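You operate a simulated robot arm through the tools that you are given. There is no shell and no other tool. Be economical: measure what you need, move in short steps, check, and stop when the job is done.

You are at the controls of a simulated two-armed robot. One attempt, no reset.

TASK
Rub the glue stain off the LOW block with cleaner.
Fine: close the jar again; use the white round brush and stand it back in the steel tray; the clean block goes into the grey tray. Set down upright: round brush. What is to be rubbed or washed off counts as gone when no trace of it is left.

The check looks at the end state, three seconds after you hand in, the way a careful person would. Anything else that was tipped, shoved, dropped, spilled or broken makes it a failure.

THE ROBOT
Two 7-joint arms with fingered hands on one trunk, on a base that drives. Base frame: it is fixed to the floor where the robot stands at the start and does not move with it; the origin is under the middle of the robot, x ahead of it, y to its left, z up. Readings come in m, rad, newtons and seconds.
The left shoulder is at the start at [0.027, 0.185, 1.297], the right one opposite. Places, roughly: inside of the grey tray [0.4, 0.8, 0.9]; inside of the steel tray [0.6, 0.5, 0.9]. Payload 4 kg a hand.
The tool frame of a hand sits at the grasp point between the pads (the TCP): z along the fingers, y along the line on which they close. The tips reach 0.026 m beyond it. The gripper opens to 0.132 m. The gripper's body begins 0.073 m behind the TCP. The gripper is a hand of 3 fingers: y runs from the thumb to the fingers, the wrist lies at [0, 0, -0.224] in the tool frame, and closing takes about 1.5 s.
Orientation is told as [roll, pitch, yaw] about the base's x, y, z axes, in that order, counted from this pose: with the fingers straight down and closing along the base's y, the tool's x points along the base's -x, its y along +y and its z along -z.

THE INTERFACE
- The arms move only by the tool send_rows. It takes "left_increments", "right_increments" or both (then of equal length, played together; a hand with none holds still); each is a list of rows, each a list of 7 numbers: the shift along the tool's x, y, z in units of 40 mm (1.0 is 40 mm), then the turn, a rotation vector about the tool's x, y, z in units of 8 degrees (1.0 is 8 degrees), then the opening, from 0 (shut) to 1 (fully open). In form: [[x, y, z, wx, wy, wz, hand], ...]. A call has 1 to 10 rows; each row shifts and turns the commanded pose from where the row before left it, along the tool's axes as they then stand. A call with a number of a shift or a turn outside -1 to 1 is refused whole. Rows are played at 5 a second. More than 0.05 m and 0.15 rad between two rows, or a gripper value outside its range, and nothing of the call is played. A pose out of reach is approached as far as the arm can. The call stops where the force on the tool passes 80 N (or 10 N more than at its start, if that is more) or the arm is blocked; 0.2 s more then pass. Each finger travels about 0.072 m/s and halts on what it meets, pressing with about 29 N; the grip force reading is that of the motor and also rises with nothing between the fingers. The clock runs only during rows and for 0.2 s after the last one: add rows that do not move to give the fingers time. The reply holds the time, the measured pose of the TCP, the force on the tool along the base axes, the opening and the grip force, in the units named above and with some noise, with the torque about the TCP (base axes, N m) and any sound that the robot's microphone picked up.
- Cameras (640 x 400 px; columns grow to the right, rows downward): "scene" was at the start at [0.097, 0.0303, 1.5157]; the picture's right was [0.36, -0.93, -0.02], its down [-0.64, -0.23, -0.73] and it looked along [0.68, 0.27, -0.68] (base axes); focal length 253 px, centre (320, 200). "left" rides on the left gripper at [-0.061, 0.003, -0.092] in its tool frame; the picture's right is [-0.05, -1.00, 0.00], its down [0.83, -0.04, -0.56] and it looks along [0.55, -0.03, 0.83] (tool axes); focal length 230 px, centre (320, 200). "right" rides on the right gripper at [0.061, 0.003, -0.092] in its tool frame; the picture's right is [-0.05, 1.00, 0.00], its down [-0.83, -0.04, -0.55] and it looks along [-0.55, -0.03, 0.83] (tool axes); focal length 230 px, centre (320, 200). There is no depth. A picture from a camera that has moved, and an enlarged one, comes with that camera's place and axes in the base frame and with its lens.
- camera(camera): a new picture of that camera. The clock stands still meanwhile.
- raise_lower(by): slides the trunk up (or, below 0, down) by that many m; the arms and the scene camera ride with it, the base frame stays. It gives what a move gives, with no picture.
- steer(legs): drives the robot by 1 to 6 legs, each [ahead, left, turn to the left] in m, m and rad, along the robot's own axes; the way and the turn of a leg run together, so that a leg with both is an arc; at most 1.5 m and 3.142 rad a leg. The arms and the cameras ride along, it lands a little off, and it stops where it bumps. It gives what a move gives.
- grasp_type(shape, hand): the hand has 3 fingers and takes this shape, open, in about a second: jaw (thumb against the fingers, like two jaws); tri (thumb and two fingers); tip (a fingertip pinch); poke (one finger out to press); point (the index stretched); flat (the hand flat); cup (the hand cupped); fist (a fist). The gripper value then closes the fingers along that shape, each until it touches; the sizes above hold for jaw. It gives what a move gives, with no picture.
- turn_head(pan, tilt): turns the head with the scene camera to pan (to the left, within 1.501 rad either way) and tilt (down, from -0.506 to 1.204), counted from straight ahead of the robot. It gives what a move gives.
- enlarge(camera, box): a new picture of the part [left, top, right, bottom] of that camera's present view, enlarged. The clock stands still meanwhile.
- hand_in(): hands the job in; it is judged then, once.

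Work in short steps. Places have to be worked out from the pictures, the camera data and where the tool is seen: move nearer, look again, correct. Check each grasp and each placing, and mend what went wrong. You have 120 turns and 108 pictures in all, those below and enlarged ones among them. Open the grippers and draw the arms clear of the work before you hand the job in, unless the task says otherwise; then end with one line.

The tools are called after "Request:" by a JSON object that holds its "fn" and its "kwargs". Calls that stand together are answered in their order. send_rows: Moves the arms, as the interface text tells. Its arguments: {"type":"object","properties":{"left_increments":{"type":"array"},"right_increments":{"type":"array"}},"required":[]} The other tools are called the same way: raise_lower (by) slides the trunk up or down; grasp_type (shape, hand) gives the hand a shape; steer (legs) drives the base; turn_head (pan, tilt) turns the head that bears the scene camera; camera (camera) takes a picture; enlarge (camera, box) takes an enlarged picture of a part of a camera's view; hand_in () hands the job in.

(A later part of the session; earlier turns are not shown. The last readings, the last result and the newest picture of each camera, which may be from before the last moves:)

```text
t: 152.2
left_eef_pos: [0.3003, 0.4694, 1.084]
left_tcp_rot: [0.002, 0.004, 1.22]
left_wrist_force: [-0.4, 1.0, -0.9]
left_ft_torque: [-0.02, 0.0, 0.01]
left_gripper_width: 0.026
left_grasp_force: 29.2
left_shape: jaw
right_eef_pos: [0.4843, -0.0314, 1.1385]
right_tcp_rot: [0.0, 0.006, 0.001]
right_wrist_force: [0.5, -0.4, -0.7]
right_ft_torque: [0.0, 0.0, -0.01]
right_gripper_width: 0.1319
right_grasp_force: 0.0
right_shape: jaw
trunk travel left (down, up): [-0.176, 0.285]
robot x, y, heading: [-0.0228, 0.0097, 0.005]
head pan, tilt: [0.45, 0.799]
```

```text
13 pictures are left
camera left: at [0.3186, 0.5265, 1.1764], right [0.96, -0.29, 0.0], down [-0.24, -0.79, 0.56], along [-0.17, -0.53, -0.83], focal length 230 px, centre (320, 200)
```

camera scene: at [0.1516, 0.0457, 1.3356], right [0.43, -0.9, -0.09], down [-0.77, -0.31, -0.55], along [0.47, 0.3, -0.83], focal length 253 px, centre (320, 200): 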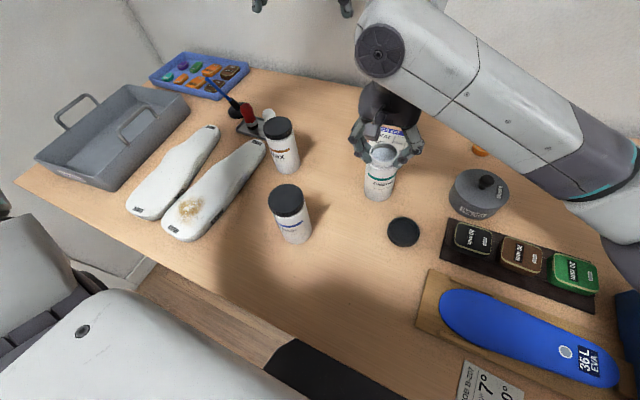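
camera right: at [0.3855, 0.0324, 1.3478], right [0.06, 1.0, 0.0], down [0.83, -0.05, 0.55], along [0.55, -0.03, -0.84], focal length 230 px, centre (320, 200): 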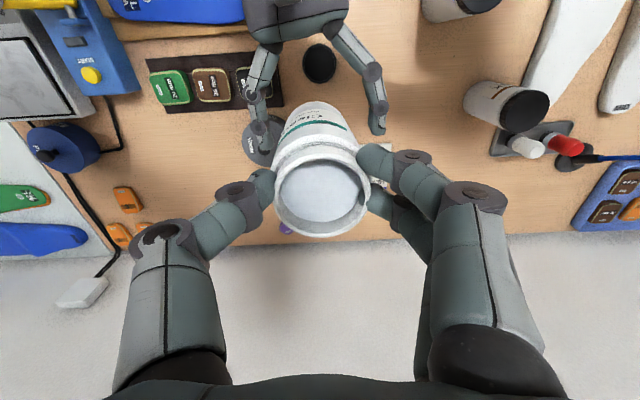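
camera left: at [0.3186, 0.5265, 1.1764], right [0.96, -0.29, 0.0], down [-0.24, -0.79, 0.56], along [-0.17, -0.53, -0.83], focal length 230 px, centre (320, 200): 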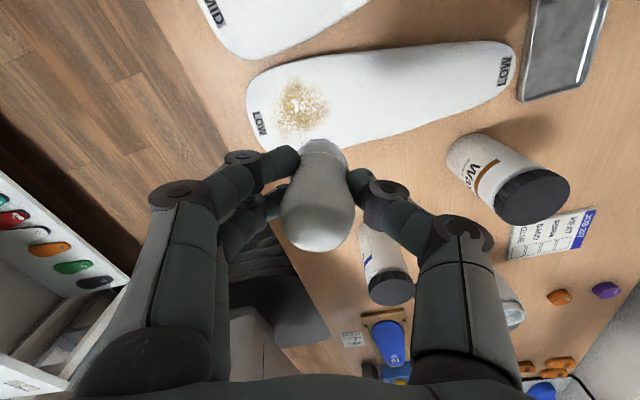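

Stain centre ≈(0.277, 0.470), radius ≈0.033. Move over it and lower to z 0.955, then feel for contact.

Request:
{"fn": "send_rows", "kwargs": {"left_increments": [[0.1, 0.26, 0.5, 0, 0, 0, 0.03], [0.1, 0.26, 0.8, 0, 0, 0, 0.03], [0, 0, 0.8, 0, 0, 0, 0.03], [0, 0, 0.7, 0, 0, 0, 0.03], [0, 0, 0.4, 0, 0, 0, 0.03], [0, 0, 0, 0, 0, 0, 0.03]]}}

Request:
{"fn": "send_rows", "kwargs": {"left_increments": [[0, 0, 0.1, 0, 0, 0, 0.03], [0, 0, 0.1, 0, 0, 0, 0.03], [0, 0, 0, 0, 0, 0, 0.03]]}}

Request:
{"fn": "send_rows", "kwargs": {"left_increments": [[0, 0, 0.1, 0, 0, 0, 0.03], [0, 0, 0, 0, 0, 0, 0.03]]}}

```text
t: 153.6
left_eef_pos: [0.2765, 0.4686, 0.9579]
left_tcp_rot: [0.003, 0.001, 1.22]
left_wrist_force: [0.1, 0.2, -1.4]
left_ft_torque: [0.06, 0.0, -0.02]
left_gripper_width: 0.0257
left_grasp_force: 28.9
left_shape: jaw
right_eef_pos: [0.4836, -0.0318, 1.1379]
right_tcp_rot: [0.002, 0.005, 0.0]
right_wrist_force: [0.4, 0.2, 0.0]
right_ft_torque: [-0.03, -0.01, 0.0]
right_gripper_width: 0.132
right_grasp_force: 0.1
right_shape: jaw
trunk travel left (down, up): [-0.176, 0.285]
robot x, y, heading: [-0.0183, 0.0102, 0.003]
head pan, tilt: [0.45, 0.799]
```

```text
t: 154.4
left_eef_pos: [0.2782, 0.4679, 0.9477]
left_tcp_rot: [0.002, 0.0, 1.222]
left_wrist_force: [-0.6, 0.9, -0.5]
left_ft_torque: [0.02, 0.04, -0.01]
left_gripper_width: 0.0258
left_grasp_force: 29.1
left_shape: jaw
right_eef_pos: [0.4847, -0.0317, 1.1383]
right_tcp_rot: [0.003, 0.006, -0.001]
right_wrist_force: [0.1, 0.2, 0.9]
right_ft_torque: [-0.02, 0.01, -0.05]
right_gripper_width: 0.1321
right_grasp_force: 0.1
right_shape: jaw
trunk travel left (down, up): [-0.176, 0.285]
robot x, y, heading: [-0.0213, 0.0129, 0.001]
head pan, tilt: [0.45, 0.799]
```

```text
t: 155.0
left_eef_pos: [0.2783, 0.469, 0.9448]
left_tcp_rot: [0.004, 0.002, 1.222]
left_wrist_force: [0.1, 0.0, -0.9]
left_ft_torque: [0.01, 0.03, 0.0]
left_gripper_width: 0.0256
left_grasp_force: 29.5
left_shape: jaw
right_eef_pos: [0.4849, -0.032, 1.1384]
right_tcp_rot: [0.004, 0.007, 0.0]
right_wrist_force: [0.1, -0.2, 0.7]
right_ft_torque: [0.01, 0.02, -0.04]
right_gripper_width: 0.132
right_grasp_force: 0.1
right_shape: jaw
trunk travel left (down, up): [-0.176, 0.285]
robot x, y, heading: [-0.0187, 0.0141, -0.002]
head pan, tilt: [0.45, 0.799]
```

No contact yet at 0.945; continue in 3 mm steps.

Request:
{"fn": "send_rows", "kwargs": {"left_increments": [[0, 0, 0.08, 0, 0, 0, 0.03], [0, 0, 0.08, 0, 0, 0, 0.03], [0, 0, 0, 0, 0, 0, 0.03]]}}

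Request:
{"fn": "send_rows", "kwargs": {"left_increments": [[0, 0, 0.08, 0, 0, 0, 0.03], [0, 0, 0, 0, 0, 0, 0.03]]}}

Request:
{"fn": "send_rows", "kwargs": {"left_increments": [[0, 0, 0.06, 0, 0, 0, 0.03], [0, 0, 0, 0, 0, 0, 0.03]]}}

```text
t: 155.8
left_eef_pos: [0.2799, 0.469, 0.9373]
left_tcp_rot: [0.002, 0.003, 1.222]
left_wrist_force: [0.2, -0.5, -1.2]
left_ft_torque: [-0.02, 0.0, 0.0]
left_gripper_width: 0.0257
left_grasp_force: 29.7
left_shape: jaw
right_eef_pos: [0.4846, -0.0324, 1.1372]
right_tcp_rot: [0.004, 0.005, 0.0]
right_wrist_force: [-0.3, 0.6, 0.5]
right_ft_torque: [-0.02, 0.01, 0.02]
right_gripper_width: 0.1321
right_grasp_force: 0.1
right_shape: jaw
trunk travel left (down, up): [-0.176, 0.285]
robot x, y, heading: [-0.021, 0.0107, 0.003]
head pan, tilt: [0.45, 0.799]
```

```text
t: 156.4
left_eef_pos: [0.2788, 0.4687, 0.9345]
left_tcp_rot: [0.002, 0.001, 1.223]
left_wrist_force: [0.1, 0.0, -0.8]
left_ft_torque: [0.03, 0.02, 0.03]
left_gripper_width: 0.0259
left_grasp_force: 29.6
left_shape: jaw
right_eef_pos: [0.483, -0.0312, 1.1379]
right_tcp_rot: [0.004, 0.006, 0.0]
right_wrist_force: [0.4, 0.3, -0.1]
right_ft_torque: [0.02, 0.0, 0.03]
right_gripper_width: 0.1319
right_grasp_force: 0.1
right_shape: jaw
trunk travel left (down, up): [-0.176, 0.285]
robot x, y, heading: [-0.0206, 0.0134, -0.004]
head pan, tilt: [0.45, 0.799]
```

```text
t: 157.0
left_eef_pos: [0.2785, 0.4684, 0.9314]
left_tcp_rot: [0.002, 0.002, 1.223]
left_wrist_force: [-0.1, 0.6, -0.8]
left_ft_torque: [0.0, 0.0, -0.01]
left_gripper_width: 0.0259
left_grasp_force: 28.8
left_shape: jaw
right_eef_pos: [0.4852, -0.0323, 1.138]
right_tcp_rot: [0.003, 0.004, -0.001]
right_wrist_force: [0.9, -0.1, -0.3]
right_ft_torque: [-0.02, -0.02, 0.05]
right_gripper_width: 0.132
right_grasp_force: 0.2
right_shape: jaw
trunk travel left (down, up): [-0.176, 0.285]
robot x, y, heading: [-0.0213, 0.0142, 0.0]
head pan, tilt: [0.45, 0.799]
```

Continue down in 3 mm steps.

Request:
{"fn": "send_rows", "kwargs": {"left_increments": [[0, 0, 0.08, 0, 0, 0, 0.03], [0, 0, 0, 0, 0, 0, 0.03]]}}

Request:
{"fn": "send_rows", "kwargs": {"left_increments": [[0, 0, 0.08, 0, 0, 0, 0.03], [0, 0, 0, 0, 0, 0, 0.03]]}}

Request:
{"fn": "enlarge", "kwargs": {"camera": "left", "box": [180, 30, 460, 230]}}

```text
t: 157.6
left_eef_pos: [0.2781, 0.4679, 0.9296]
left_tcp_rot: [0.001, 0.0, 1.221]
left_wrist_force: [1.3, 0.8, 8.5]
left_ft_torque: [0.09, 0.09, 0.02]
left_gripper_width: 0.0258
left_grasp_force: 29.2
left_shape: jaw
right_eef_pos: [0.4839, -0.032, 1.1387]
right_tcp_rot: [0.003, 0.007, 0.0]
right_wrist_force: [-0.1, 0.0, 0.5]
right_ft_torque: [0.03, 0.02, 0.0]
right_gripper_width: 0.132
right_grasp_force: 0.0
right_shape: jaw
trunk travel left (down, up): [-0.176, 0.285]
robot x, y, heading: [-0.0217, 0.0148, 0.007]
head pan, tilt: [0.45, 0.799]
```

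```text
t: 158.2
left_eef_pos: [0.2786, 0.4677, 0.9282]
left_tcp_rot: [0.0, -0.005, 1.222]
left_wrist_force: [3.4, 7.7, 36.6]
left_ft_torque: [0.14, -0.01, -0.04]
left_gripper_width: 0.0265
left_grasp_force: 28.7
left_shape: jaw
right_eef_pos: [0.4838, -0.0333, 1.1389]
right_tcp_rot: [0.006, 0.004, 0.001]
right_wrist_force: [0.4, 0.1, 0.6]
right_ft_torque: [-0.01, 0.02, 0.02]
right_gripper_width: 0.132
right_grasp_force: 0.0
right_shape: jaw
trunk travel left (down, up): [-0.176, 0.285]
robot x, y, heading: [-0.0236, 0.0153, 0.007]
head pan, tilt: [0.45, 0.799]
```

```text
2.00 times, centred on (320, 130) of left
camera zoom: at [0.2957, 0.5247, 1.0216], right [0.96, -0.29, 0.0], down [-0.24, -0.8, 0.55], along [-0.16, -0.53, -0.83], focal length 460 px, centre (320, 340)
```

zoom: 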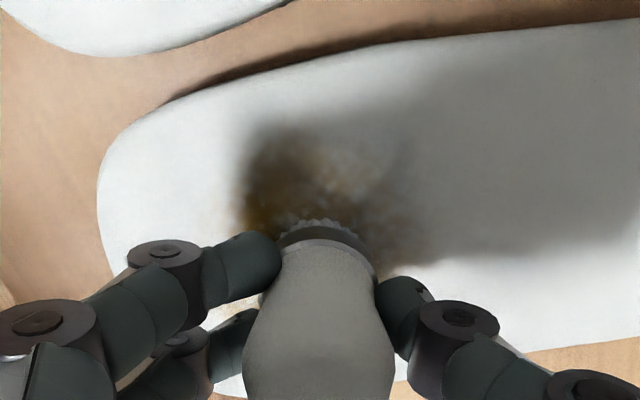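

Contact at z≈0.93; the stain spans about x 0.25–0.31, y 0.45–0.50. Ease to moderate pressure and scrub a raster over it.

Request:
{"fn": "send_rows", "kwargs": {"left_increments": [[0, 0, -0.04, 0, 0, 0, 0.03], [0.715, 0.64, 0, 0, 0, 0, 0.03], [-0.3, -0.82, 0, 0, 0, 0, 0.03], [-0.3, -0.82, 0, 0, 0, 0, 0.03], [-0.235, 0.086, 0, 0, 0, 0, 0.03], [0.3, 0.82, 0, 0, 0, 0, 0.03], [0.3, 0.82, 0, 0, 0, 0, 0.03], [-0.235, 0.086, 0, 0, 0, 0, 0.03], [-0.3, -0.82, 0, 0, 0, 0, 0.03], [-0.3, -0.82, 0, 0, 0, 0, 0.03]]}}

Request:
{"fn": "send_rows", "kwargs": {"left_increments": [[-0.235, 0.086, 0, 0, 0, 0, 0.03], [0.3, 0.82, 0, 0, 0, 0, 0.03], [0.3, 0.82, 0, 0, 0, 0, 0.03], [-0.235, 0.086, 0, 0, 0, 0, 0.03], [-0.3, -0.82, 0, 0, 0, 0, 0.03], [-0.3, -0.82, 0, 0, 0, 0, 0.03], [-0.235, 0.086, 0, 0, 0, 0, 0.03], [0.3, 0.82, 0, 0, 0, 0, 0.03], [0.3, 0.82, 0, 0, 0, 0, 0.03], [0, 0, -0.6, 0, 0, 0, 0.03]]}}

Request:
{"fn": "send_rows", "kwargs": {"left_increments": [[-0.8, 0.1, -0.5, 0, 0, 0, 0.03], [-0.8, 0.1, -0.5, 0, 0, 0, 0.03], [0, 0, 0, 0, 0, 0, 0.03]]}}

Request:
{"fn": "enlarge", "kwargs": {"camera": "scene", "box": [100, 90, 320, 270]}}

```text
t: 160.4
left_eef_pos: [0.3135, 0.4672, 0.9277]
left_tcp_rot: [0.003, -0.002, 1.221]
left_wrist_force: [-3.4, 0.8, 17.0]
left_ft_torque: [0.07, 0.17, 0.0]
left_gripper_width: 0.026
left_grasp_force: 28.9
left_shape: jaw
right_eef_pos: [0.4838, -0.0334, 1.1386]
right_tcp_rot: [0.004, 0.004, 0.0]
right_wrist_force: [0.0, 0.2, -0.1]
right_ft_torque: [-0.01, 0.0, -0.02]
right_gripper_width: 0.132
right_grasp_force: 0.0
right_shape: jaw
trunk travel left (down, up): [-0.176, 0.285]
robot x, y, heading: [-0.0249, 0.009, -0.003]
head pan, tilt: [0.45, 0.799]
```

```text
t: 162.6
left_eef_pos: [0.2421, 0.4996, 0.9528]
left_tcp_rot: [0.001, 0.002, 1.223]
left_wrist_force: [0.7, 0.3, 0.4]
left_ft_torque: [0.01, -0.04, 0.02]
left_gripper_width: 0.026
left_grasp_force: 29.0
left_shape: jaw
right_eef_pos: [0.4858, -0.033, 1.138]
right_tcp_rot: [0.004, 0.007, 0.001]
right_wrist_force: [0.0, -0.7, -0.6]
right_ft_torque: [0.0, 0.01, 0.0]
right_gripper_width: 0.1318
right_grasp_force: 0.1
right_shape: jaw
trunk travel left (down, up): [-0.176, 0.285]
robot x, y, heading: [-0.0207, 0.0168, 0.005]
head pan, tilt: [0.45, 0.799]
```

```text
t: 163.4
left_eef_pos: [0.2556, 0.5629, 0.9942]
left_tcp_rot: [0.002, 0.0, 1.222]
left_wrist_force: [-0.3, -0.6, -0.6]
left_ft_torque: [-0.02, 0.0, 0.06]
left_gripper_width: 0.0258
left_grasp_force: 28.9
left_shape: jaw
right_eef_pos: [0.4848, -0.0327, 1.1381]
right_tcp_rot: [0.003, 0.006, 0.0]
right_wrist_force: [0.1, 0.4, -0.2]
right_ft_torque: [0.04, -0.01, 0.01]
right_gripper_width: 0.1317
right_grasp_force: 0.1
right_shape: jaw
trunk travel left (down, up): [-0.176, 0.285]
robot x, y, heading: [-0.0177, 0.0115, 0.001]
head pan, tilt: [0.45, 0.799]
```

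```text
2.22 times, centred on (210, 180) of scene
camera zoom: at [0.1551, 0.0465, 1.3349], right [0.43, -0.9, -0.09], down [-0.78, -0.31, -0.55], along [0.47, 0.3, -0.83], focal length 562 px, centre (564, 244)
```

zoom: 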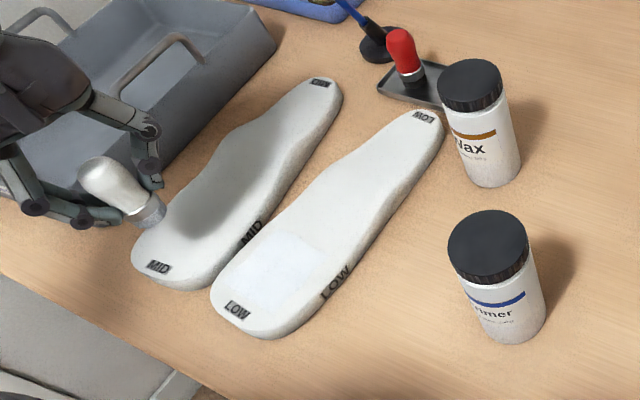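

The stain looks gone. One tighter look at the spot for leftover traces.

Request:
{"fn": "enlarge", "kwargs": {"camera": "scene", "box": [165, 170, 255, 245]}}

```text
5.33 times, centred on (210, 208) of scene
camera zoom: at [0.1551, 0.0465, 1.3349], right [0.43, -0.9, -0.09], down [-0.78, -0.31, -0.55], along [0.47, 0.3, -0.83], focal length 1349 px, centre (907, 160)
```

zoom: 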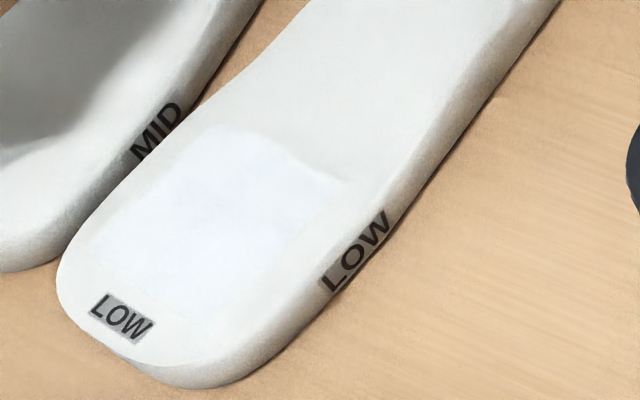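

Glue is gone completely. Return the brush above its place in the steel tray.

Request:
{"fn": "send_rows", "kwargs": {"left_increments": [[0, 0, -0.9, 0, 0, 0, 0.03], [0.03, -0.95, -0.3, 0, 0, 0, 0.03], [0.03, -0.95, -0.2, 0, 0, 0, 0.03], [0.03, -0.95, 0, 0, 0, 0, 0.03], [0.03, -0.95, 0, 0, 0, 0, 0.03], [0.03, -0.95, 0, 0, 0, 0, 0.03], [0.03, -0.95, 0, 0, 0, 0, 0.03], [0.03, -0.95, 0, 0, 0, 0, 0.03], [0.03, -0.95, 0, 0, 0, 0, 0.03], [0.03, -0.95, 0, 0, 0, 0, 0.03]]}}

Request:
{"fn": "send_rows", "kwargs": {"left_increments": [[0, 0, 0, 0, 0, 0, 0.03], [0, 0, 0.8, 0, 0, 0, 0.03], [0, 0, 0.8, 0, 0, 0, 0.03], [0, 0, 0.5, 0, 0, 0, 0.03], [0, 0, 0, 0, 0, 0, 0.03]]}}

Request:
{"fn": "camera", "kwargs": {"camera": "left"}}

```text
t: 165.6
left_eef_pos: [0.5785, 0.4324, 1.0449]
left_tcp_rot: [0.004, -0.001, 1.22]
left_wrist_force: [-0.5, -0.4, -0.1]
left_ft_torque: [0.04, 0.01, 0.01]
left_gripper_width: 0.0256
left_grasp_force: 28.6
left_shape: jaw
right_eef_pos: [0.4853, -0.0327, 1.1373]
right_tcp_rot: [0.002, 0.009, 0.0]
right_wrist_force: [0.7, 0.2, -0.2]
right_ft_torque: [0.0, 0.03, -0.01]
right_gripper_width: 0.1321
right_grasp_force: 0.2
right_shape: jaw
trunk travel left (down, up): [-0.176, 0.285]
robot x, y, heading: [-0.0236, 0.0161, 0.002]
head pan, tilt: [0.45, 0.799]
```

```text
t: 166.8
left_eef_pos: [0.5773, 0.4361, 0.96]
left_tcp_rot: [0.003, 0.003, 1.221]
left_wrist_force: [0.3, 0.2, -0.3]
left_ft_torque: [0.0, 0.03, -0.02]
left_gripper_width: 0.0256
left_grasp_force: 29.3
left_shape: jaw
right_eef_pos: [0.4848, -0.031, 1.1379]
right_tcp_rot: [0.006, 0.006, -0.001]
right_wrist_force: [0.3, -0.7, 0.3]
right_ft_torque: [-0.01, 0.0, 0.0]
right_gripper_width: 0.1319
right_grasp_force: 0.0
right_shape: jaw
trunk travel left (down, up): [-0.176, 0.285]
robot x, y, heading: [-0.0201, 0.011, 0.002]
head pan, tilt: [0.45, 0.799]
```

```text
9 pictures are left
camera left: at [0.5959, 0.4936, 1.0533], right [0.96, -0.29, 0.0], down [-0.24, -0.8, 0.56], along [-0.16, -0.53, -0.83], focal length 230 px, centre (320, 200)
```

left: 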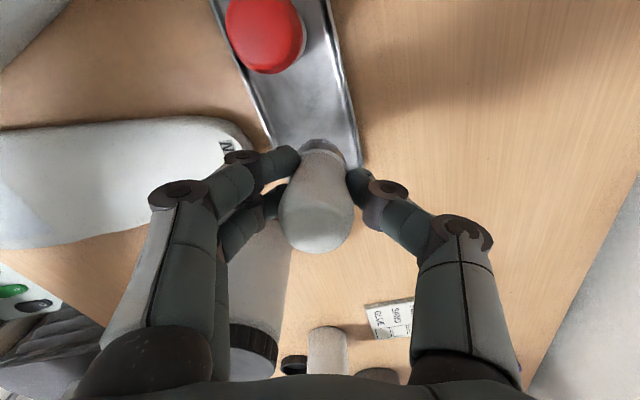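

Aligned with its original place. Lower gently until contact.

Request:
{"fn": "send_rows", "kwargs": {"left_increments": [[0, 0.1, 0.4, 0, 0, 0, 0.03], [0, 0, 0.4, 0, 0, 0, 0.03], [0, 0, 0.2, 0, 0, 0, 0.03], [0, 0, 0, 0, 0, 0, 0.03]]}}

Request:
{"fn": "send_rows", "kwargs": {"left_increments": [[0, 0, 0.08, 0, 0, 0, 0.03], [0, 0, 0.08, 0, 0, 0, 0.03], [0, 0, 0, 0, 0, 0, 0.03]]}}

Request:
{"fn": "send_rows", "kwargs": {"left_increments": [[0, 0, 0.08, 0, 0, 0, 0.03], [0, 0, 0, 0, 0, 0, 0.03]]}}

```text
t: 167.8
left_eef_pos: [0.5723, 0.4351, 0.922]
left_tcp_rot: [0.002, 0.0, 1.22]
left_wrist_force: [-0.3, -0.7, -0.4]
left_ft_torque: [0.0, -0.02, 0.02]
left_gripper_width: 0.0256
left_grasp_force: 29.7
left_shape: jaw
right_eef_pos: [0.4844, -0.0329, 1.1375]
right_tcp_rot: [0.003, 0.006, -0.001]
right_wrist_force: [-0.1, -0.7, 0.5]
right_ft_torque: [-0.02, 0.04, 0.0]
right_gripper_width: 0.1319
right_grasp_force: 0.1
right_shape: jaw
trunk travel left (down, up): [-0.176, 0.285]
robot x, y, heading: [-0.021, 0.011, 0.004]
head pan, tilt: [0.45, 0.799]
```

```text
t: 168.6
left_eef_pos: [0.574, 0.4368, 0.917]
left_tcp_rot: [0.002, 0.001, 1.223]
left_wrist_force: [0.0, 0.3, -0.9]
left_ft_torque: [-0.02, -0.03, -0.01]
left_gripper_width: 0.0253
left_grasp_force: 28.7
left_shape: jaw
right_eef_pos: [0.4845, -0.0319, 1.138]
right_tcp_rot: [0.005, 0.005, 0.001]
right_wrist_force: [0.6, 0.6, 0.2]
right_ft_torque: [0.02, 0.0, 0.0]
right_gripper_width: 0.1319
right_grasp_force: 0.1
right_shape: jaw
trunk travel left (down, up): [-0.176, 0.285]
robot x, y, heading: [-0.0183, 0.0097, 0.002]
head pan, tilt: [0.45, 0.799]
```

```text
t: 169.2
left_eef_pos: [0.5722, 0.4358, 0.9134]
left_tcp_rot: [0.0, 0.001, 1.221]
left_wrist_force: [0.1, -1.1, -0.6]
left_ft_torque: [-0.01, 0.04, -0.01]
left_gripper_width: 0.0258
left_grasp_force: 29.0
left_shape: jaw
right_eef_pos: [0.4847, -0.0325, 1.1371]
right_tcp_rot: [0.003, 0.005, 0.0]
right_wrist_force: [0.1, -0.8, -0.5]
right_ft_torque: [0.0, -0.02, -0.02]
right_gripper_width: 0.1317
right_grasp_force: 0.1
right_shape: jaw
trunk travel left (down, up): [-0.176, 0.285]
robot x, y, heading: [-0.0231, 0.01, 0.003]
head pan, tilt: [0.45, 0.799]
```

Request:
{"fn": "send_rows", "kwargs": {"left_increments": [[0, 0, 0.07, 0, 0, 0, 0.03], [0, 0, 0, 0, 0, 0, 0.03]]}}

Request:
{"fn": "send_rows", "kwargs": {"left_increments": [[0, 0, 0.06, 0, 0, 0, 0.03], [0, 0, 0, 0, 0, 0, 0.03]]}}

Request:
{"fn": "send_rows", "kwargs": {"left_increments": [[0, 0, 0.05, 0, 0, 0, 0.03], [0, 0, 0, 0, 0, 0, 0.03]]}}

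```text
t: 169.8
left_eef_pos: [0.573, 0.4373, 0.9106]
left_tcp_rot: [0.001, 0.0, 1.22]
left_wrist_force: [0.7, 0.0, 6.7]
left_ft_torque: [0.0, 0.07, -0.03]
left_gripper_width: 0.0258
left_grasp_force: 29.5
left_shape: jaw
right_eef_pos: [0.4839, -0.0315, 1.1368]
right_tcp_rot: [0.004, 0.006, 0.001]
right_wrist_force: [0.3, -0.4, -0.4]
right_ft_torque: [-0.01, 0.0, 0.0]
right_gripper_width: 0.1319
right_grasp_force: 0.2
right_shape: jaw
trunk travel left (down, up): [-0.176, 0.285]
robot x, y, heading: [-0.0199, 0.0081, 0.001]
head pan, tilt: [0.45, 0.799]
```

```text
t: 170.4
left_eef_pos: [0.5738, 0.4363, 0.9095]
left_tcp_rot: [-0.003, -0.001, 1.222]
left_wrist_force: [1.7, 1.5, 19.5]
left_ft_torque: [0.01, 0.09, -0.03]
left_gripper_width: 0.0261
left_grasp_force: 28.9
left_shape: jaw
right_eef_pos: [0.4816, -0.0339, 1.1392]
right_tcp_rot: [0.003, 0.003, 0.0]
right_wrist_force: [0.7, -0.2, -0.2]
right_ft_torque: [0.0, 0.01, 0.02]
right_gripper_width: 0.1317
right_grasp_force: 0.0
right_shape: jaw
trunk travel left (down, up): [-0.176, 0.285]
robot x, y, heading: [-0.0194, 0.013, 0.001]
head pan, tilt: [0.45, 0.799]
```

```text
t: 171.0
left_eef_pos: [0.573, 0.4367, 0.9095]
left_tcp_rot: [-0.003, -0.003, 1.221]
left_wrist_force: [5.1, 5.0, 32.4]
left_ft_torque: [0.08, -0.07, -0.02]
left_gripper_width: 0.0265
left_grasp_force: 29.4
left_shape: jaw
right_eef_pos: [0.4829, -0.0332, 1.139]
right_tcp_rot: [0.004, 0.004, 0.0]
right_wrist_force: [0.4, -0.5, -0.2]
right_ft_torque: [-0.01, -0.02, -0.03]
right_gripper_width: 0.1318
right_grasp_force: 0.1
right_shape: jaw
trunk travel left (down, up): [-0.176, 0.285]
robot x, y, heading: [-0.018, 0.0097, 0.007]
head pan, tilt: [0.45, 0.799]
```

The brush stands on the tray floor. Relieve the press, open gently and rise straight up.

Request:
{"fn": "send_rows", "kwargs": {"left_increments": [[0, 0, -0.1, 0, 0, 0, 0.03], [0, 0, 0, 0, 0, 0, 0.2], [0, 0, 0, 0, 0, 0, 0.3], [0, 0, 0, 0, 0, 0, 0.4], [0, 0, 0, 0, 0, 0, 0.42], [0, 0, -0.5, 0, 0, 0, 0.42], [0, 0, -1, 0, 0, 0, 0.42], [0, 0, -1, 0, 0, 0, 0.42], [0, 0, -1, 0, 0, 0, 0.42], [0, 0, -0.5, 0, 0, 0, 0.6]]}}

Request:
{"fn": "camera", "kwargs": {"camera": "left"}}

```text
t: 173.2
left_eef_pos: [0.5727, 0.4377, 1.0703]
left_tcp_rot: [0.003, 0.001, 1.221]
left_wrist_force: [0.6, -0.3, -0.4]
left_ft_torque: [0.0, 0.01, 0.0]
left_gripper_width: 0.079
left_grasp_force: 0.1
left_shape: jaw
right_eef_pos: [0.4853, -0.0325, 1.1386]
right_tcp_rot: [0.003, 0.005, 0.0]
right_wrist_force: [0.3, 0.4, 0.2]
right_ft_torque: [-0.02, -0.01, -0.03]
right_gripper_width: 0.1321
right_grasp_force: 0.1
right_shape: jaw
trunk travel left (down, up): [-0.176, 0.285]
robot x, y, heading: [-0.0204, 0.0139, 0.003]
head pan, tilt: [0.45, 0.799]
```

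```text
8 pictures are left
camera left: at [0.591, 0.496, 1.1646], right [0.96, -0.29, 0.0], down [-0.24, -0.8, 0.56], along [-0.16, -0.53, -0.83], focal length 230 px, centre (320, 200)
```

left: 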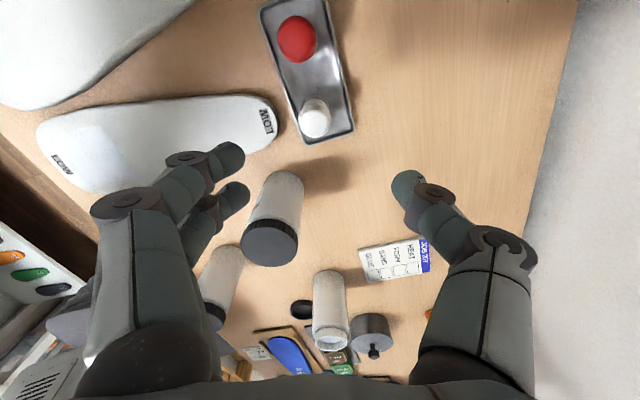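

Brush is upright in the tray. Next the block: turn the left hand across the LOW block and go above its waist at (0.41, 0.449).

Request:
{"fn": "send_rows", "kwargs": {"left_increments": [[0, 0, 0, 0, 0, 0.96, 0.72], [0, 0, 0, 0, 0, 0.96, 0.72], [0, 0, 0, 0, 0, 0.96, 0.72], [0, 0, 0, 0, 0, 0.96, 0.72], [0, 0, 0, 0, 0, 0.96, 0.72], [0, 0, 0, 0, 0, 0.96, 0.72], [0, 0, 0, 0, 0, 0.96, 0.72], [0, 0, 0, 0, 0, 0.96, 0.72], [0, 0, 0, 0, 0, 0.96, 0.72], [0, 0, 0, 0, 0, 0.96, 0.72]]}}

Request:
{"fn": "send_rows", "kwargs": {"left_increments": [[0.9, -0.05, 0, 0, 0, 0, 0.72], [0.9, -0.05, 0, 0, 0, 0, 0.72], [0.9, -0.05, 0, 0, 0, 0, 0.72], [0.9, -0.05, 0, 0, 0, 0, 0.72], [0.48, -0.02, 0.5, 0, 0, 0, 0.72], [0, 0, 0, 0, 0, 0, 0.72]]}}

Request:
{"fn": "camera", "kwargs": {"camera": "left"}}

```text
t: 175.4
left_eef_pos: [0.5731, 0.4384, 1.0692]
left_tcp_rot: [-0.001, 0.002, -0.123]
left_wrist_force: [-0.1, -0.3, 0.0]
left_ft_torque: [0.02, 0.0, 0.0]
left_gripper_width: 0.0951
left_grasp_force: 0.1
left_shape: jaw
right_eef_pos: [0.4849, -0.0325, 1.1363]
right_tcp_rot: [0.004, 0.005, 0.001]
right_wrist_force: [0.0, 1.2, 0.5]
right_ft_torque: [-0.01, 0.04, 0.05]
right_gripper_width: 0.1317
right_grasp_force: 0.2
right_shape: jaw
trunk travel left (down, up): [-0.176, 0.285]
robot x, y, heading: [-0.0182, 0.0087, 0.003]
head pan, tilt: [0.45, 0.799]
```

```text
t: 176.8
left_eef_pos: [0.411, 0.4466, 1.0486]
left_tcp_rot: [0.0, 0.002, -0.121]
left_wrist_force: [-0.1, 0.2, -0.7]
left_ft_torque: [0.01, -0.02, 0.03]
left_gripper_width: 0.0946
left_grasp_force: 0.0
left_shape: jaw
right_eef_pos: [0.4855, -0.0331, 1.1374]
right_tcp_rot: [0.003, 0.006, 0.0]
right_wrist_force: [-1.1, 0.4, -0.1]
right_ft_torque: [0.02, -0.03, 0.03]
right_gripper_width: 0.1318
right_grasp_force: 0.0
right_shape: jaw
trunk travel left (down, up): [-0.176, 0.285]
robot x, y, heading: [-0.0182, 0.0113, 0.001]
head pan, tilt: [0.45, 0.799]
```

```text
7 pictures are left
camera left: at [0.4723, 0.4412, 1.1419], right [-0.07, -1.0, 0.0], down [-0.83, 0.06, 0.56], along [-0.56, 0.04, -0.83], focal length 230 px, centre (320, 200)
```

left: 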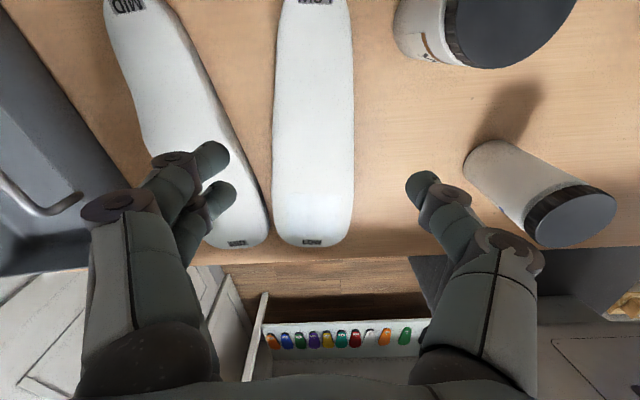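

The block is 8.5 cm wide here, with a 6 cm gap to MID. Open slightly more, shift 5 mm left, descend, grip and lift.

Request:
{"fn": "send_rows", "kwargs": {"left_increments": [[0, 0.13, 0.5, 0, 0, 0, 0.84], [0, 0, 0.9, 0, 0, 0, 0.84], [0, 0, 0.9, 0, 0, 0, 0.84], [0, 0, 0.9, 0, 0, 0, 0.84], [0, 0, 0.55, 0, 0, 0, 0.84], [0, 0, 0, 0, 0, 0, 0.6], [0, 0, 0, 0, 0, 0, 0.5], [0, 0, 0, 0, 0, 0, 0.5], [0, 0, 0, 0, 0, 0, 0.5], [0, 0, 0, 0, 0, 0, 0.45]]}}

Request:
{"fn": "send_rows", "kwargs": {"left_increments": [[0, 0, -0.4, 0, 0, 0, 0.4], [0, 0, -0.7, 0, 0, 0, 0.4], [0, 0, -0.9, 0, 0, 0, 0.4], [0, 0, -0.9, 0, 0, 0, 0.4], [0, 0, -0.9, 0, 0, 0, 0.4], [0, 0, -0.9, 0, 0, 0, 0.4], [0, 0, 0, 0, 0, 0, 0.4]]}}

```text
t: 179.0
left_eef_pos: [0.4098, 0.4521, 0.9016]
left_tcp_rot: [-0.001, 0.002, -0.118]
left_wrist_force: [1.1, -1.0, 0.7]
left_ft_torque: [-0.05, -0.05, 0.04]
left_gripper_width: 0.0819
left_grasp_force: 29.2
left_shape: jaw
right_eef_pos: [0.4843, -0.0329, 1.1394]
right_tcp_rot: [0.004, 0.006, 0.001]
right_wrist_force: [-0.3, -0.3, 0.1]
right_ft_torque: [-0.01, 0.0, 0.0]
right_gripper_width: 0.1317
right_grasp_force: 0.1
right_shape: jaw
trunk travel left (down, up): [-0.176, 0.285]
robot x, y, heading: [-0.0184, 0.0159, 0.002]
head pan, tilt: [0.45, 0.799]
```

```text
t: 180.6
left_eef_pos: [0.4121, 0.4523, 1.0861]
left_tcp_rot: [-0.003, 0.001, -0.119]
left_wrist_force: [-0.5, 0.0, -4.1]
left_ft_torque: [-0.01, -0.23, -0.02]
left_gripper_width: 0.0807
left_grasp_force: 28.8
left_shape: jaw
right_eef_pos: [0.4852, -0.0311, 1.1379]
right_tcp_rot: [0.002, 0.007, 0.002]
right_wrist_force: [0.7, 0.1, -0.5]
right_ft_torque: [-0.02, 0.01, 0.03]
right_gripper_width: 0.1318
right_grasp_force: 0.1
right_shape: jaw
trunk travel left (down, up): [-0.176, 0.285]
robot x, y, heading: [-0.0175, 0.0103, 0.0]
head pan, tilt: [0.45, 0.799]
```

Block held and lifted. Drive 0.36 m left so the left hand comes over the grey tray, and look.

Request:
{"fn": "steer", "kwargs": {"legs": [[0, 0.36, 0]]}}

Request:
{"fn": "turn_head", "kwargs": {"pan": 0.7, "tilt": 0.8}}

Request:
{"fn": "camera", "kwargs": {"camera": "scene"}}

```text
t: 182.8
left_eef_pos: [0.4149, 0.8007, 1.0877]
left_tcp_rot: [0.0, 0.001, -0.123]
left_wrist_force: [-0.1, 0.7, -4.3]
left_ft_torque: [-0.02, -0.24, 0.0]
left_gripper_width: 0.0805
left_grasp_force: 29.1
left_shape: jaw
right_eef_pos: [0.4855, 0.3175, 1.1385]
right_tcp_rot: [0.004, 0.006, -0.003]
right_wrist_force: [-0.6, -0.1, 0.0]
right_ft_torque: [0.01, 0.0, -0.02]
right_gripper_width: 0.132
right_grasp_force: 0.0
right_shape: jaw
trunk travel left (down, up): [-0.176, 0.285]
robot x, y, heading: [-0.0188, 0.3618, -0.0]
head pan, tilt: [0.45, 0.799]
```

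```text
t: 183.6
left_eef_pos: [0.415, 0.8011, 1.0881]
left_tcp_rot: [0.0, 0.001, -0.121]
left_wrist_force: [-0.2, 0.3, -4.1]
left_ft_torque: [0.0, -0.24, -0.01]
left_gripper_width: 0.0809
left_grasp_force: 29.0
left_shape: jaw
right_eef_pos: [0.4853, 0.3171, 1.1383]
right_tcp_rot: [0.004, 0.004, -0.004]
right_wrist_force: [-0.7, -0.7, 0.4]
right_ft_torque: [0.01, -0.04, 0.01]
right_gripper_width: 0.1319
right_grasp_force: 0.1
right_shape: jaw
trunk travel left (down, up): [-0.176, 0.285]
robot x, y, heading: [-0.0183, 0.3621, -0.001]
head pan, tilt: [0.7, 0.799]
```

```text
6 pictures are left
camera scene: at [0.1451, 0.4137, 1.3371], right [0.63, -0.77, -0.13], down [-0.68, -0.46, -0.57], along [0.37, 0.45, -0.81], focal length 253 px, centre (320, 200)
```

scene: 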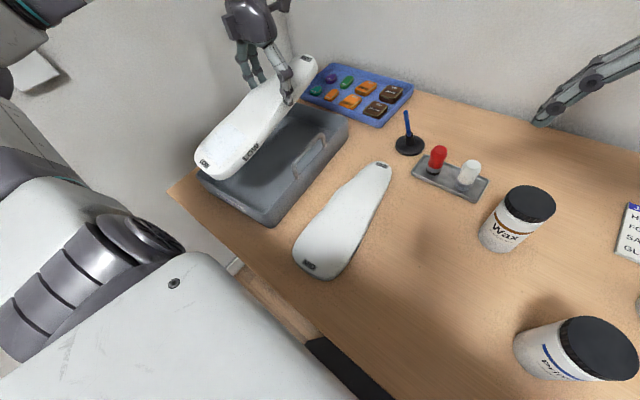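

Tray: centre ≈(0.39,0.82), turned ≈+6°. Rotate the block 13° to align, shift to (0.431,0.826) and lower.

Request:
{"fn": "send_rows", "kwargs": {"left_increments": [[0, 0, 0, 0, 0, -0.81, 0.4], [0, 0, 0, 0, 0, -0.81, 0.4], [-0.46, 0.58, 0, 0, 0, 0, 0.4], [0, 0, 0.9, 0, 0, 0, 0.4], [0, 0, 0.9, 0, 0, 0, 0.4], [0, 0, 0.6, 0, 0, 0, 0.4], [0, 0, 0, 0, 0, 0, 0.4]]}}

Request:
{"fn": "enlarge", "kwargs": {"camera": "scene", "box": [160, 20, 400, 250]}}

```text
t: 185.2
left_eef_pos: [0.4301, 0.8283, 0.9914]
left_tcp_rot: [0.0, 0.002, 0.105]
left_wrist_force: [0.0, -0.6, -3.7]
left_ft_torque: [0.02, -0.27, -0.01]
left_gripper_width: 0.0806
left_grasp_force: 29.1
left_shape: jaw
right_eef_pos: [0.4847, 0.3159, 1.1384]
right_tcp_rot: [0.004, 0.006, -0.003]
right_wrist_force: [0.1, -0.3, 0.0]
right_ft_torque: [-0.03, 0.0, -0.02]
right_gripper_width: 0.1319
right_grasp_force: 0.0
right_shape: jaw
trunk travel left (down, up): [-0.176, 0.285]
robot x, y, heading: [-0.0186, 0.3587, -0.0]
head pan, tilt: [0.7, 0.799]
```

```text
1.74 times, centred on (280, 135) of scene
camera zoom: at [0.1447, 0.4134, 1.3372], right [0.63, -0.77, -0.13], down [-0.68, -0.46, -0.57], along [0.37, 0.45, -0.81], focal length 440 px, centre (390, 313)
```

zoom: 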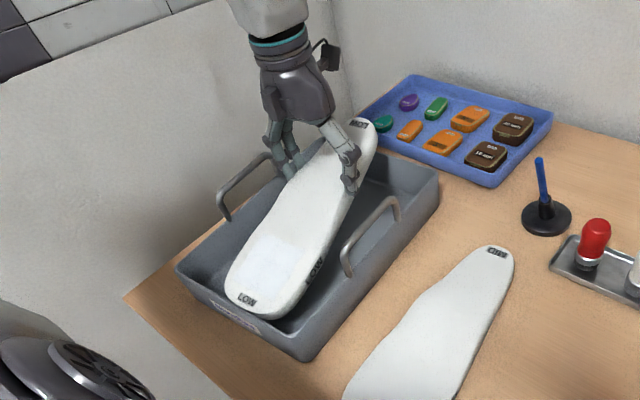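

Block is aligned with the tray (near end drooping slightly). Lower in steps to the floor.

Request:
{"fn": "send_rows", "kwargs": {"left_increments": [[0, 0.18, 0.6, 0, 0, 0, 0.4], [0, 0, 0.5, 0, 0, 0, 0.4], [0, 0, 0.3, 0, 0, 0, 0.4], [0, 0, 0, 0, 0, 0, 0.4]]}}

Request:
{"fn": "send_rows", "kwargs": {"left_increments": [[0, 0, 0.15, 0, 0, 0, 0.4], [0, 0, 0.15, 0, 0, 0, 0.4], [0, 0, 0, 0, 0, 0, 0.4]]}}

```text
t: 186.2
left_eef_pos: [0.4288, 0.8355, 0.9356]
left_tcp_rot: [0.002, -0.001, 0.104]
left_wrist_force: [4.2, -0.5, -3.4]
left_ft_torque: [0.0, -0.09, 0.06]
left_gripper_width: 0.0805
left_grasp_force: 29.1
left_shape: jaw
right_eef_pos: [0.4855, 0.3166, 1.1381]
right_tcp_rot: [0.002, 0.004, -0.004]
right_wrist_force: [0.6, 0.4, -0.9]
right_ft_torque: [0.0, 0.01, 0.02]
right_gripper_width: 0.1318
right_grasp_force: 0.1
right_shape: jaw
trunk travel left (down, up): [-0.176, 0.285]
robot x, y, heading: [-0.0174, 0.362, -0.004]
head pan, tilt: [0.7, 0.799]
```

```text
t: 187.0
left_eef_pos: [0.4281, 0.8337, 0.9235]
left_tcp_rot: [0.001, 0.004, 0.103]
left_wrist_force: [0.0, 0.6, -2.8]
left_ft_torque: [0.03, 0.04, -0.16]
left_gripper_width: 0.0806
left_grasp_force: 29.5
left_shape: jaw
right_eef_pos: [0.4852, 0.3176, 1.1386]
right_tcp_rot: [0.004, 0.008, -0.004]
right_wrist_force: [-0.1, -0.1, -0.4]
right_ft_torque: [0.03, 0.01, -0.02]
right_gripper_width: 0.1318
right_grasp_force: 0.1
right_shape: jaw
trunk travel left (down, up): [-0.176, 0.285]
robot x, y, heading: [-0.0176, 0.3603, -0.003]
head pan, tilt: [0.7, 0.799]
```

Request:
{"fn": "send_rows", "kwargs": {"left_increments": [[0, 0, 0.12, 0, 0, 0, 0.4], [0, 0, 0.12, 0, 0, 0, 0.4], [0, 0, 0, 0, 0, 0, 0.4]]}}

Request:
{"fn": "send_rows", "kwargs": {"left_increments": [[0, 0, 0, 0, 0, 0, 0.65], [0, 0, 0, 0, 0, 0, 0.75], [0, 0, 0, 0, 0, 0, 0.8], [0, 0, -0.5, 0, 0, 0, 0.8], [0, 0, -0.9, 0, 0, 0, 0.8], [0, 0, -0.9, 0, 0, 0, 0.8], [0, 0, -0.9, 0, 0, 0, 0.8], [0, 0, -0.9, 0, 0, 0, 0.8], [0, 0, -0.9, 0, 0, 0, 0.8]]}}

Request:
{"fn": "enlarge", "kwargs": {"camera": "scene", "box": [160, 20, 400, 250]}}

```text
t: 187.8
left_eef_pos: [0.4296, 0.8326, 0.9144]
left_tcp_rot: [0.001, 0.003, 0.102]
left_wrist_force: [2.0, 1.0, -2.5]
left_ft_torque: [0.13, 0.12, -0.14]
left_gripper_width: 0.0806
left_grasp_force: 29.4
left_shape: jaw
right_eef_pos: [0.4844, 0.3168, 1.1382]
right_tcp_rot: [0.004, 0.006, -0.004]
right_wrist_force: [-0.3, -1.0, 0.0]
right_ft_torque: [0.0, -0.02, 0.01]
right_gripper_width: 0.1321
right_grasp_force: 0.1
right_shape: jaw
trunk travel left (down, up): [-0.176, 0.285]
robot x, y, heading: [-0.0223, 0.3626, 0.001]
head pan, tilt: [0.7, 0.799]
```

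```text
t: 189.8
left_eef_pos: [0.426, 0.8319, 1.1139]
left_tcp_rot: [0.0, 0.001, 0.104]
left_wrist_force: [-0.2, 0.0, -0.3]
left_ft_torque: [-0.03, -0.04, -0.01]
left_gripper_width: 0.1055
left_grasp_force: 0.0
left_shape: jaw
right_eef_pos: [0.4844, 0.3157, 1.138]
right_tcp_rot: [0.003, 0.003, -0.003]
right_wrist_force: [0.1, 0.2, -0.3]
right_ft_torque: [0.04, -0.01, 0.0]
right_gripper_width: 0.1318
right_grasp_force: 0.1
right_shape: jaw
trunk travel left (down, up): [-0.176, 0.285]
robot x, y, heading: [-0.0207, 0.3627, -0.0]
head pan, tilt: [0.7, 0.799]
```

```text
1.74 times, centred on (280, 135) of scene
camera zoom: at [0.1442, 0.4126, 1.3373], right [0.63, -0.77, -0.13], down [-0.68, -0.46, -0.57], along [0.37, 0.45, -0.81], focal length 440 px, centre (390, 313)
```

zoom: 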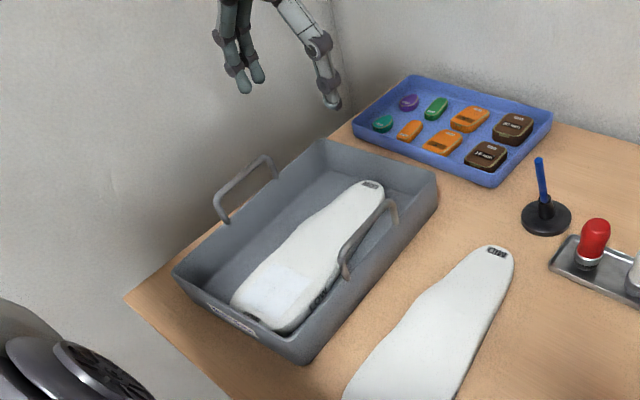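

Block lies in the grey tray. Now the lid: drive back right, and bring the right hand over the lid with yaw 90°.

Request:
{"fn": "steer", "kwargs": {"legs": [[0, -0.33, 0]]}}

Request:
{"fn": "send_rows", "kwargs": {"right_increments": [[0.65, 0.33, 0, 0, 0, 0, 0.8], [0.65, 0.33, 0, 0, 0, 0, 0.8], [0.65, 0.33, 0, 0, 0, -1, 0.8], [0, 0, 0, 0, 0, -1, 0.8], [0, 0, 0, 0, 0, -1, 0.8], [0, 0, 0, 0, 0, -1, 0.8], [0, 0, 0, 0, 0, -1, 0.8], [0, 0, 0, 0, 0, -1, 0.8], [0, 0, 0, 0, 0, -1, 0.8], [0, 0, 0, 0, 0, -1, 0.8]]}}

Request:
{"fn": "send_rows", "kwargs": {"right_increments": [[0, 0, 0, 0, 0, -1, 0.8], [0, 0, 0, 0, 0, -1, 0.8], [0, 0, 0, 0, 0, -1, 0.8], [0, 0, 0.9, 0, 0, -0.2, 0.8], [0, 0, 0.9, 0, 0, 0, 0.8], [0, 0, 0.6, 0, 0, 0, 0.8], [0, 0, 0, 0, 0, 0, 0.8]]}}

```text
t: 192.0
left_eef_pos: [0.4245, 0.5081, 1.1116]
left_tcp_rot: [0.001, 0.003, 0.11]
left_wrist_force: [0.9, -0.1, 0.6]
left_ft_torque: [0.03, 0.0, -0.03]
left_gripper_width: 0.1056
left_grasp_force: 0.1
left_shape: jaw
right_eef_pos: [0.4858, -0.007, 1.1385]
right_tcp_rot: [0.003, 0.004, 0.003]
right_wrist_force: [0.6, -0.3, -0.2]
right_ft_torque: [0.03, -0.01, 0.03]
right_gripper_width: 0.1319
right_grasp_force: 0.0
right_shape: jaw
trunk travel left (down, up): [-0.176, 0.285]
robot x, y, heading: [-0.0169, 0.0352, 0.006]
head pan, tilt: [0.7, 0.799]
```

```text
t: 194.2
left_eef_pos: [0.4237, 0.5078, 1.1124]
left_tcp_rot: [0.0, 0.002, 0.109]
left_wrist_force: [-0.1, -0.7, 0.1]
left_ft_torque: [0.05, 0.01, 0.0]
left_gripper_width: 0.1053
left_grasp_force: 0.0
left_shape: jaw
right_eef_pos: [0.4076, 0.032, 1.1385]
right_tcp_rot: [0.006, -0.001, 1.122]
right_wrist_force: [-0.6, 0.5, -0.1]
right_ft_torque: [-0.03, 0.02, 0.0]
right_gripper_width: 0.1056
right_grasp_force: 0.0
right_shape: jaw
trunk travel left (down, up): [-0.176, 0.285]
robot x, y, heading: [-0.0178, 0.0339, 0.005]
head pan, tilt: [0.7, 0.799]
```

```text
t: 195.8
left_eef_pos: [0.4242, 0.5084, 1.112]
left_tcp_rot: [0.0, 0.001, 0.111]
left_wrist_force: [-0.5, -0.4, 0.8]
left_ft_torque: [0.02, -0.01, -0.03]
left_gripper_width: 0.1052
left_grasp_force: 0.0
left_shape: jaw
right_eef_pos: [0.4068, 0.0313, 1.04]
right_tcp_rot: [0.005, -0.003, 1.568]
right_wrist_force: [-0.9, 0.1, 0.3]
right_ft_torque: [-0.01, 0.01, -0.02]
right_gripper_width: 0.1057
right_grasp_force: 0.1
right_shape: jaw
trunk travel left (down, up): [-0.176, 0.285]
robot x, y, heading: [-0.0242, 0.0358, 0.006]
head pan, tilt: [0.7, 0.799]
```

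Lid was released at (0.4035, 0.023); centre there, descend to z 0.898 and grip.

Request:
{"fn": "send_rows", "kwargs": {"right_increments": [[0.17, 0.07, 0.8, 0, 0, 0, 0.8], [0, 0, 0.9, 0, 0, 0, 0.8], [0, 0, 0.9, 0, 0, 0, 0.8], [0, 0, 0.6, 0, 0, 0, 0.8], [0, 0, 0.34, 0, 0, 0, 0.8], [0, 0, 0, 0, 0, 0, 0.5], [0, 0, 0, 0, 0, 0, 0.3], [0, 0, 0, 0, 0, 0, 0.2], [0, 0, 0, 0, 0, 0, 0.2], [0, 0, 0, 0, 0, 0, 0.2]]}}

Request:
{"fn": "send_rows", "kwargs": {"right_increments": [[0, 0, -0.5, 0, 0, 0, 0.2], [0, 0, -0.9, 0, 0, 0, 0.2], [0, 0, -0.9, 0, 0, 0, 0.2], [0, 0, -0.9, 0, 0, 0, 0.2], [0, 0, -0.9, 0, 0, 0, 0.2], [0, 0, -0.9, 0, 0, 0, 0.2], [0, 0, 0, 0, 0, 0, 0.2]]}}

Request:
{"fn": "camera", "kwargs": {"camera": "right"}}

```text
t: 198.0
left_eef_pos: [0.4241, 0.5087, 1.1124]
left_tcp_rot: [0.0, 0.003, 0.111]
left_wrist_force: [0.2, 0.0, 0.6]
left_ft_torque: [0.0, 0.01, 0.0]
left_gripper_width: 0.1052
left_grasp_force: 0.1
left_shape: jaw
right_eef_pos: [0.4021, 0.0266, 0.9002]
right_tcp_rot: [0.007, -0.003, 1.569]
right_wrist_force: [0.4, -0.3, 0.1]
right_ft_torque: [-0.02, -0.04, -0.02]
right_gripper_width: 0.0372
right_grasp_force: 29.2
right_shape: jaw
trunk travel left (down, up): [-0.176, 0.285]
robot x, y, heading: [-0.0161, 0.0334, 0.006]
head pan, tilt: [0.7, 0.799]
```

```text
t: 199.6
left_eef_pos: [0.425, 0.5079, 1.1118]
left_tcp_rot: [-0.001, 0.001, 0.111]
left_wrist_force: [0.0, -0.5, 1.0]
left_ft_torque: [0.01, 0.05, 0.01]
left_gripper_width: 0.1052
left_grasp_force: 0.0
left_shape: jaw
right_eef_pos: [0.4036, 0.0273, 1.0989]
right_tcp_rot: [0.006, -0.004, 1.566]
right_wrist_force: [0.1, 0.5, -0.2]
right_ft_torque: [0.01, 0.0, 0.0]
right_gripper_width: 0.0373
right_grasp_force: 28.6
right_shape: jaw
trunk travel left (down, up): [-0.176, 0.285]
robot x, y, heading: [-0.0209, 0.0366, 0.002]
head pan, tilt: [0.7, 0.799]
```

```text
3 pictures are left
camera right: at [0.3999, -0.0344, 1.1915], right [-1.0, 0.06, 0.01], down [0.05, 0.83, 0.56], along [0.03, 0.56, -0.83], focal length 230 px, centre (320, 200)
```

right: 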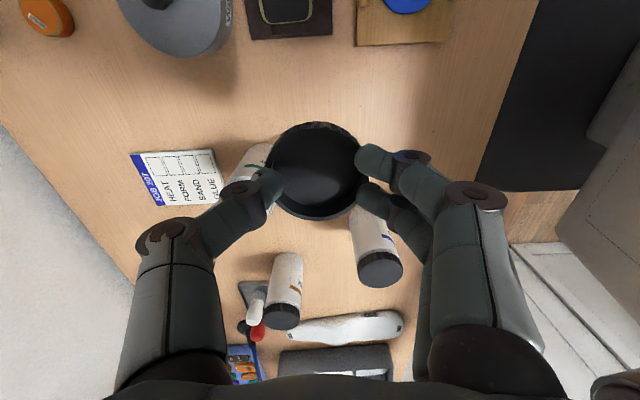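

Lid held as before. Now turn the right hand so its fingers point left (+y), while the left hand moves in and turns to point right (−y).

Request:
{"fn": "send_rows", "kwargs": {"right_increments": [[0, -0.5, -0.4, 0, 0, 0, 0.2], [0, -0.5, -0.4, 0, 0, 0, 0.2], [0, 0, 0, 0, -1, 0, 0.2], [0, 0, 0, 0, -1, 0, 0.2], [0, 0, 0, 0, -1, 0, 0.2], [0, 0, 0, 0, -1, 0, 0.2], [0, 0, 0, 0, -1, 0, 0.2], [0, 0, 0, 0, -1, 0, 0.2], [0, 0, 0, 0, -1, 0, 0.2], [0, 0, 0, 0, -1, 0, 0.2]], "left_increments": [[0, 0, 0, 0, 0, 0.8, 0.9], [0, -0.9, 0, 0, 0, 0, 0.9], [0, -0.9, 0, 0, 0, 0, 0.9], [0, -0.9, 0, 0, 0, 0, 0.9], [0, -0.9, 0, 0, 0, 0, 0.9], [0, -0.9, 0, 0, 0, 0, 0.9], [0, -0.9, 0, 0, 0, 0, 0.9], [0, 0, 0, 1, 0, 0, 0.9], [0, 0, 0, 1, 0, 0, 0.9], [0, 0, 0, 1, 0, 0, 0.9]]}}

Request:
{"fn": "send_rows", "kwargs": {"right_increments": [[0, 0, 0, 0, -1, 0, 0.2], [0, 0, 0, 0, -1, 0, 0.2], [0, 0, 0, 0, -1, 0, 0.2], [0, 0, 0, 0, -0.25, 0, 0.2], [0, 0, 0, 0, 0, 0, 0.2], [0, 0, 0, 0, 0, 0, 0.2], [0, 0, 0, 0, 0, 0, 0.2], [0, 0, 0, 0, 0, 0, 0.2], [0, 0, 0, 0, 0, 0, 0.2]], "left_increments": [[0, 0, 0, 1, 0, 0, 0.9], [0, 0, 0, 1, 0, 0, 0.9], [0, 0, 0, 1, 0, 0, 0.9], [0, 0, 0, 1, 0, 0, 0.9], [0, 0, 0, 1, 0, 0, 0.9], [0, 0, 0, 1, 0, 0, 0.9], [0, 0, 0, 1, 0, 0, 0.9], [0, 0, 0, 1, 0, 0, 0.9], [0, 0, 0, 0.25, 0, 0, 0.9]]}}

```text
t: 201.9
left_eef_pos: [0.4198, 0.3111, 1.1141]
left_tcp_rot: [-0.434, -0.006, 0.027]
left_wrist_force: [-3.2, 0.1, 0.6]
left_ft_torque: [-0.05, -0.15, 0.06]
left_gripper_width: 0.1186
left_grasp_force: 0.1
left_shape: jaw
right_eef_pos: [0.4425, 0.0406, 1.2258]
right_tcp_rot: [-0.483, -1.047, 2.005]
right_wrist_force: [2.8, 2.3, 7.8]
right_ft_torque: [-0.75, 0.2, 0.21]
right_gripper_width: 0.0369
right_grasp_force: 28.8
right_shape: jaw
trunk travel left (down, up): [-0.176, 0.285]
robot x, y, heading: [-0.0096, 0.0296, 0.031]
head pan, tilt: [0.7, 0.799]
stopped in row 10 (right hand): the arm was blocked; the commanded pose is now the measured one
```

```text
t: 202.7
left_eef_pos: [0.4215, 0.3008, 1.1159]
left_tcp_rot: [-0.863, -0.009, 0.073]
left_wrist_force: [1.8, -1.0, -1.6]
left_ft_torque: [-0.01, 0.06, -0.14]
left_gripper_width: 0.1186
left_grasp_force: 0.0
left_shape: jaw
right_eef_pos: [0.4236, 0.0304, 1.3126]
right_tcp_rot: [-1.476, -1.08, 3.093]
right_wrist_force: [1.9, -1.1, -5.8]
right_ft_torque: [0.51, 0.05, 0.22]
right_gripper_width: 0.0367
right_grasp_force: 29.0
right_shape: jaw
trunk travel left (down, up): [-0.176, 0.285]
robot x, y, heading: [0.0054, 0.0005, 0.084]
head pan, tilt: [0.7, 0.799]
stopped in row 4 (right hand): the arm was blocked; the commanded pose is now the measured one
```

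The right fingers now point left with the lid, but at z≈1.31 (elbow limited). Hold still and check that the posture is stable, with one scene picture.

Request:
{"fn": "send_rows", "kwargs": {"right_increments": [[0, 0, 0, 0, 0, 0, 0.2], [0, 0, 0, 0, 0, 0, 0.2], [0, 0, 0, 0, 0, 0, 0.2]]}}

Request:
{"fn": "turn_head", "kwargs": {"pan": 0.0, "tilt": 0.55}}

Request:
{"fn": "camera", "kwargs": {"camera": "scene"}}

```text
t: 203.5
left_eef_pos: [0.4254, 0.3004, 1.115]
left_tcp_rot: [-0.86, -0.005, 0.077]
left_wrist_force: [-0.5, -0.2, 0.0]
left_ft_torque: [-0.02, 0.0, -0.04]
left_gripper_width: 0.1187
left_grasp_force: 0.1
left_shape: jaw
right_eef_pos: [0.4291, 0.032, 1.3099]
right_tcp_rot: [-1.492, -1.093, 3.116]
right_wrist_force: [-0.6, 0.8, -0.9]
right_ft_torque: [-0.01, -0.02, 0.0]
right_gripper_width: 0.0366
right_grasp_force: 28.6
right_shape: jaw
trunk travel left (down, up): [-0.176, 0.285]
robot x, y, heading: [0.0062, -0.0029, 0.084]
head pan, tilt: [0.7, 0.799]
```

```text
t: 204.6
left_eef_pos: [0.4274, 0.3006, 1.1131]
left_tcp_rot: [-0.86, -0.003, 0.076]
left_wrist_force: [0.6, 0.4, 0.4]
left_ft_torque: [-0.02, 0.02, -0.01]
left_gripper_width: 0.1187
left_grasp_force: 0.1
left_shape: jaw
right_eef_pos: [0.4313, 0.0307, 1.3075]
right_tcp_rot: [-1.489, -1.098, 3.111]
right_wrist_force: [0.7, -0.2, -0.6]
right_ft_torque: [0.01, 0.01, 0.0]
right_gripper_width: 0.0369
right_grasp_force: 28.8
right_shape: jaw
trunk travel left (down, up): [-0.176, 0.285]
robot x, y, heading: [0.0022, 0.0036, 0.088]
head pan, tilt: [0.0, 0.55]
```

```text
2 pictures are left
camera scene: at [0.2026, 0.0286, 1.3519], right [0.09, -1.0, 0.01], down [-0.69, -0.07, -0.72], along [0.72, 0.06, -0.69], focal length 253 px, centre (320, 200)
```

scene: 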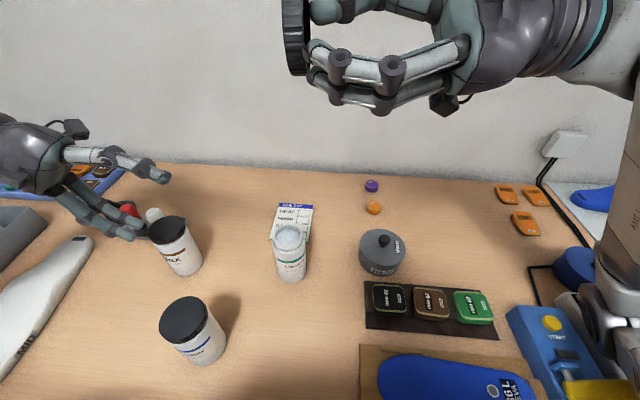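

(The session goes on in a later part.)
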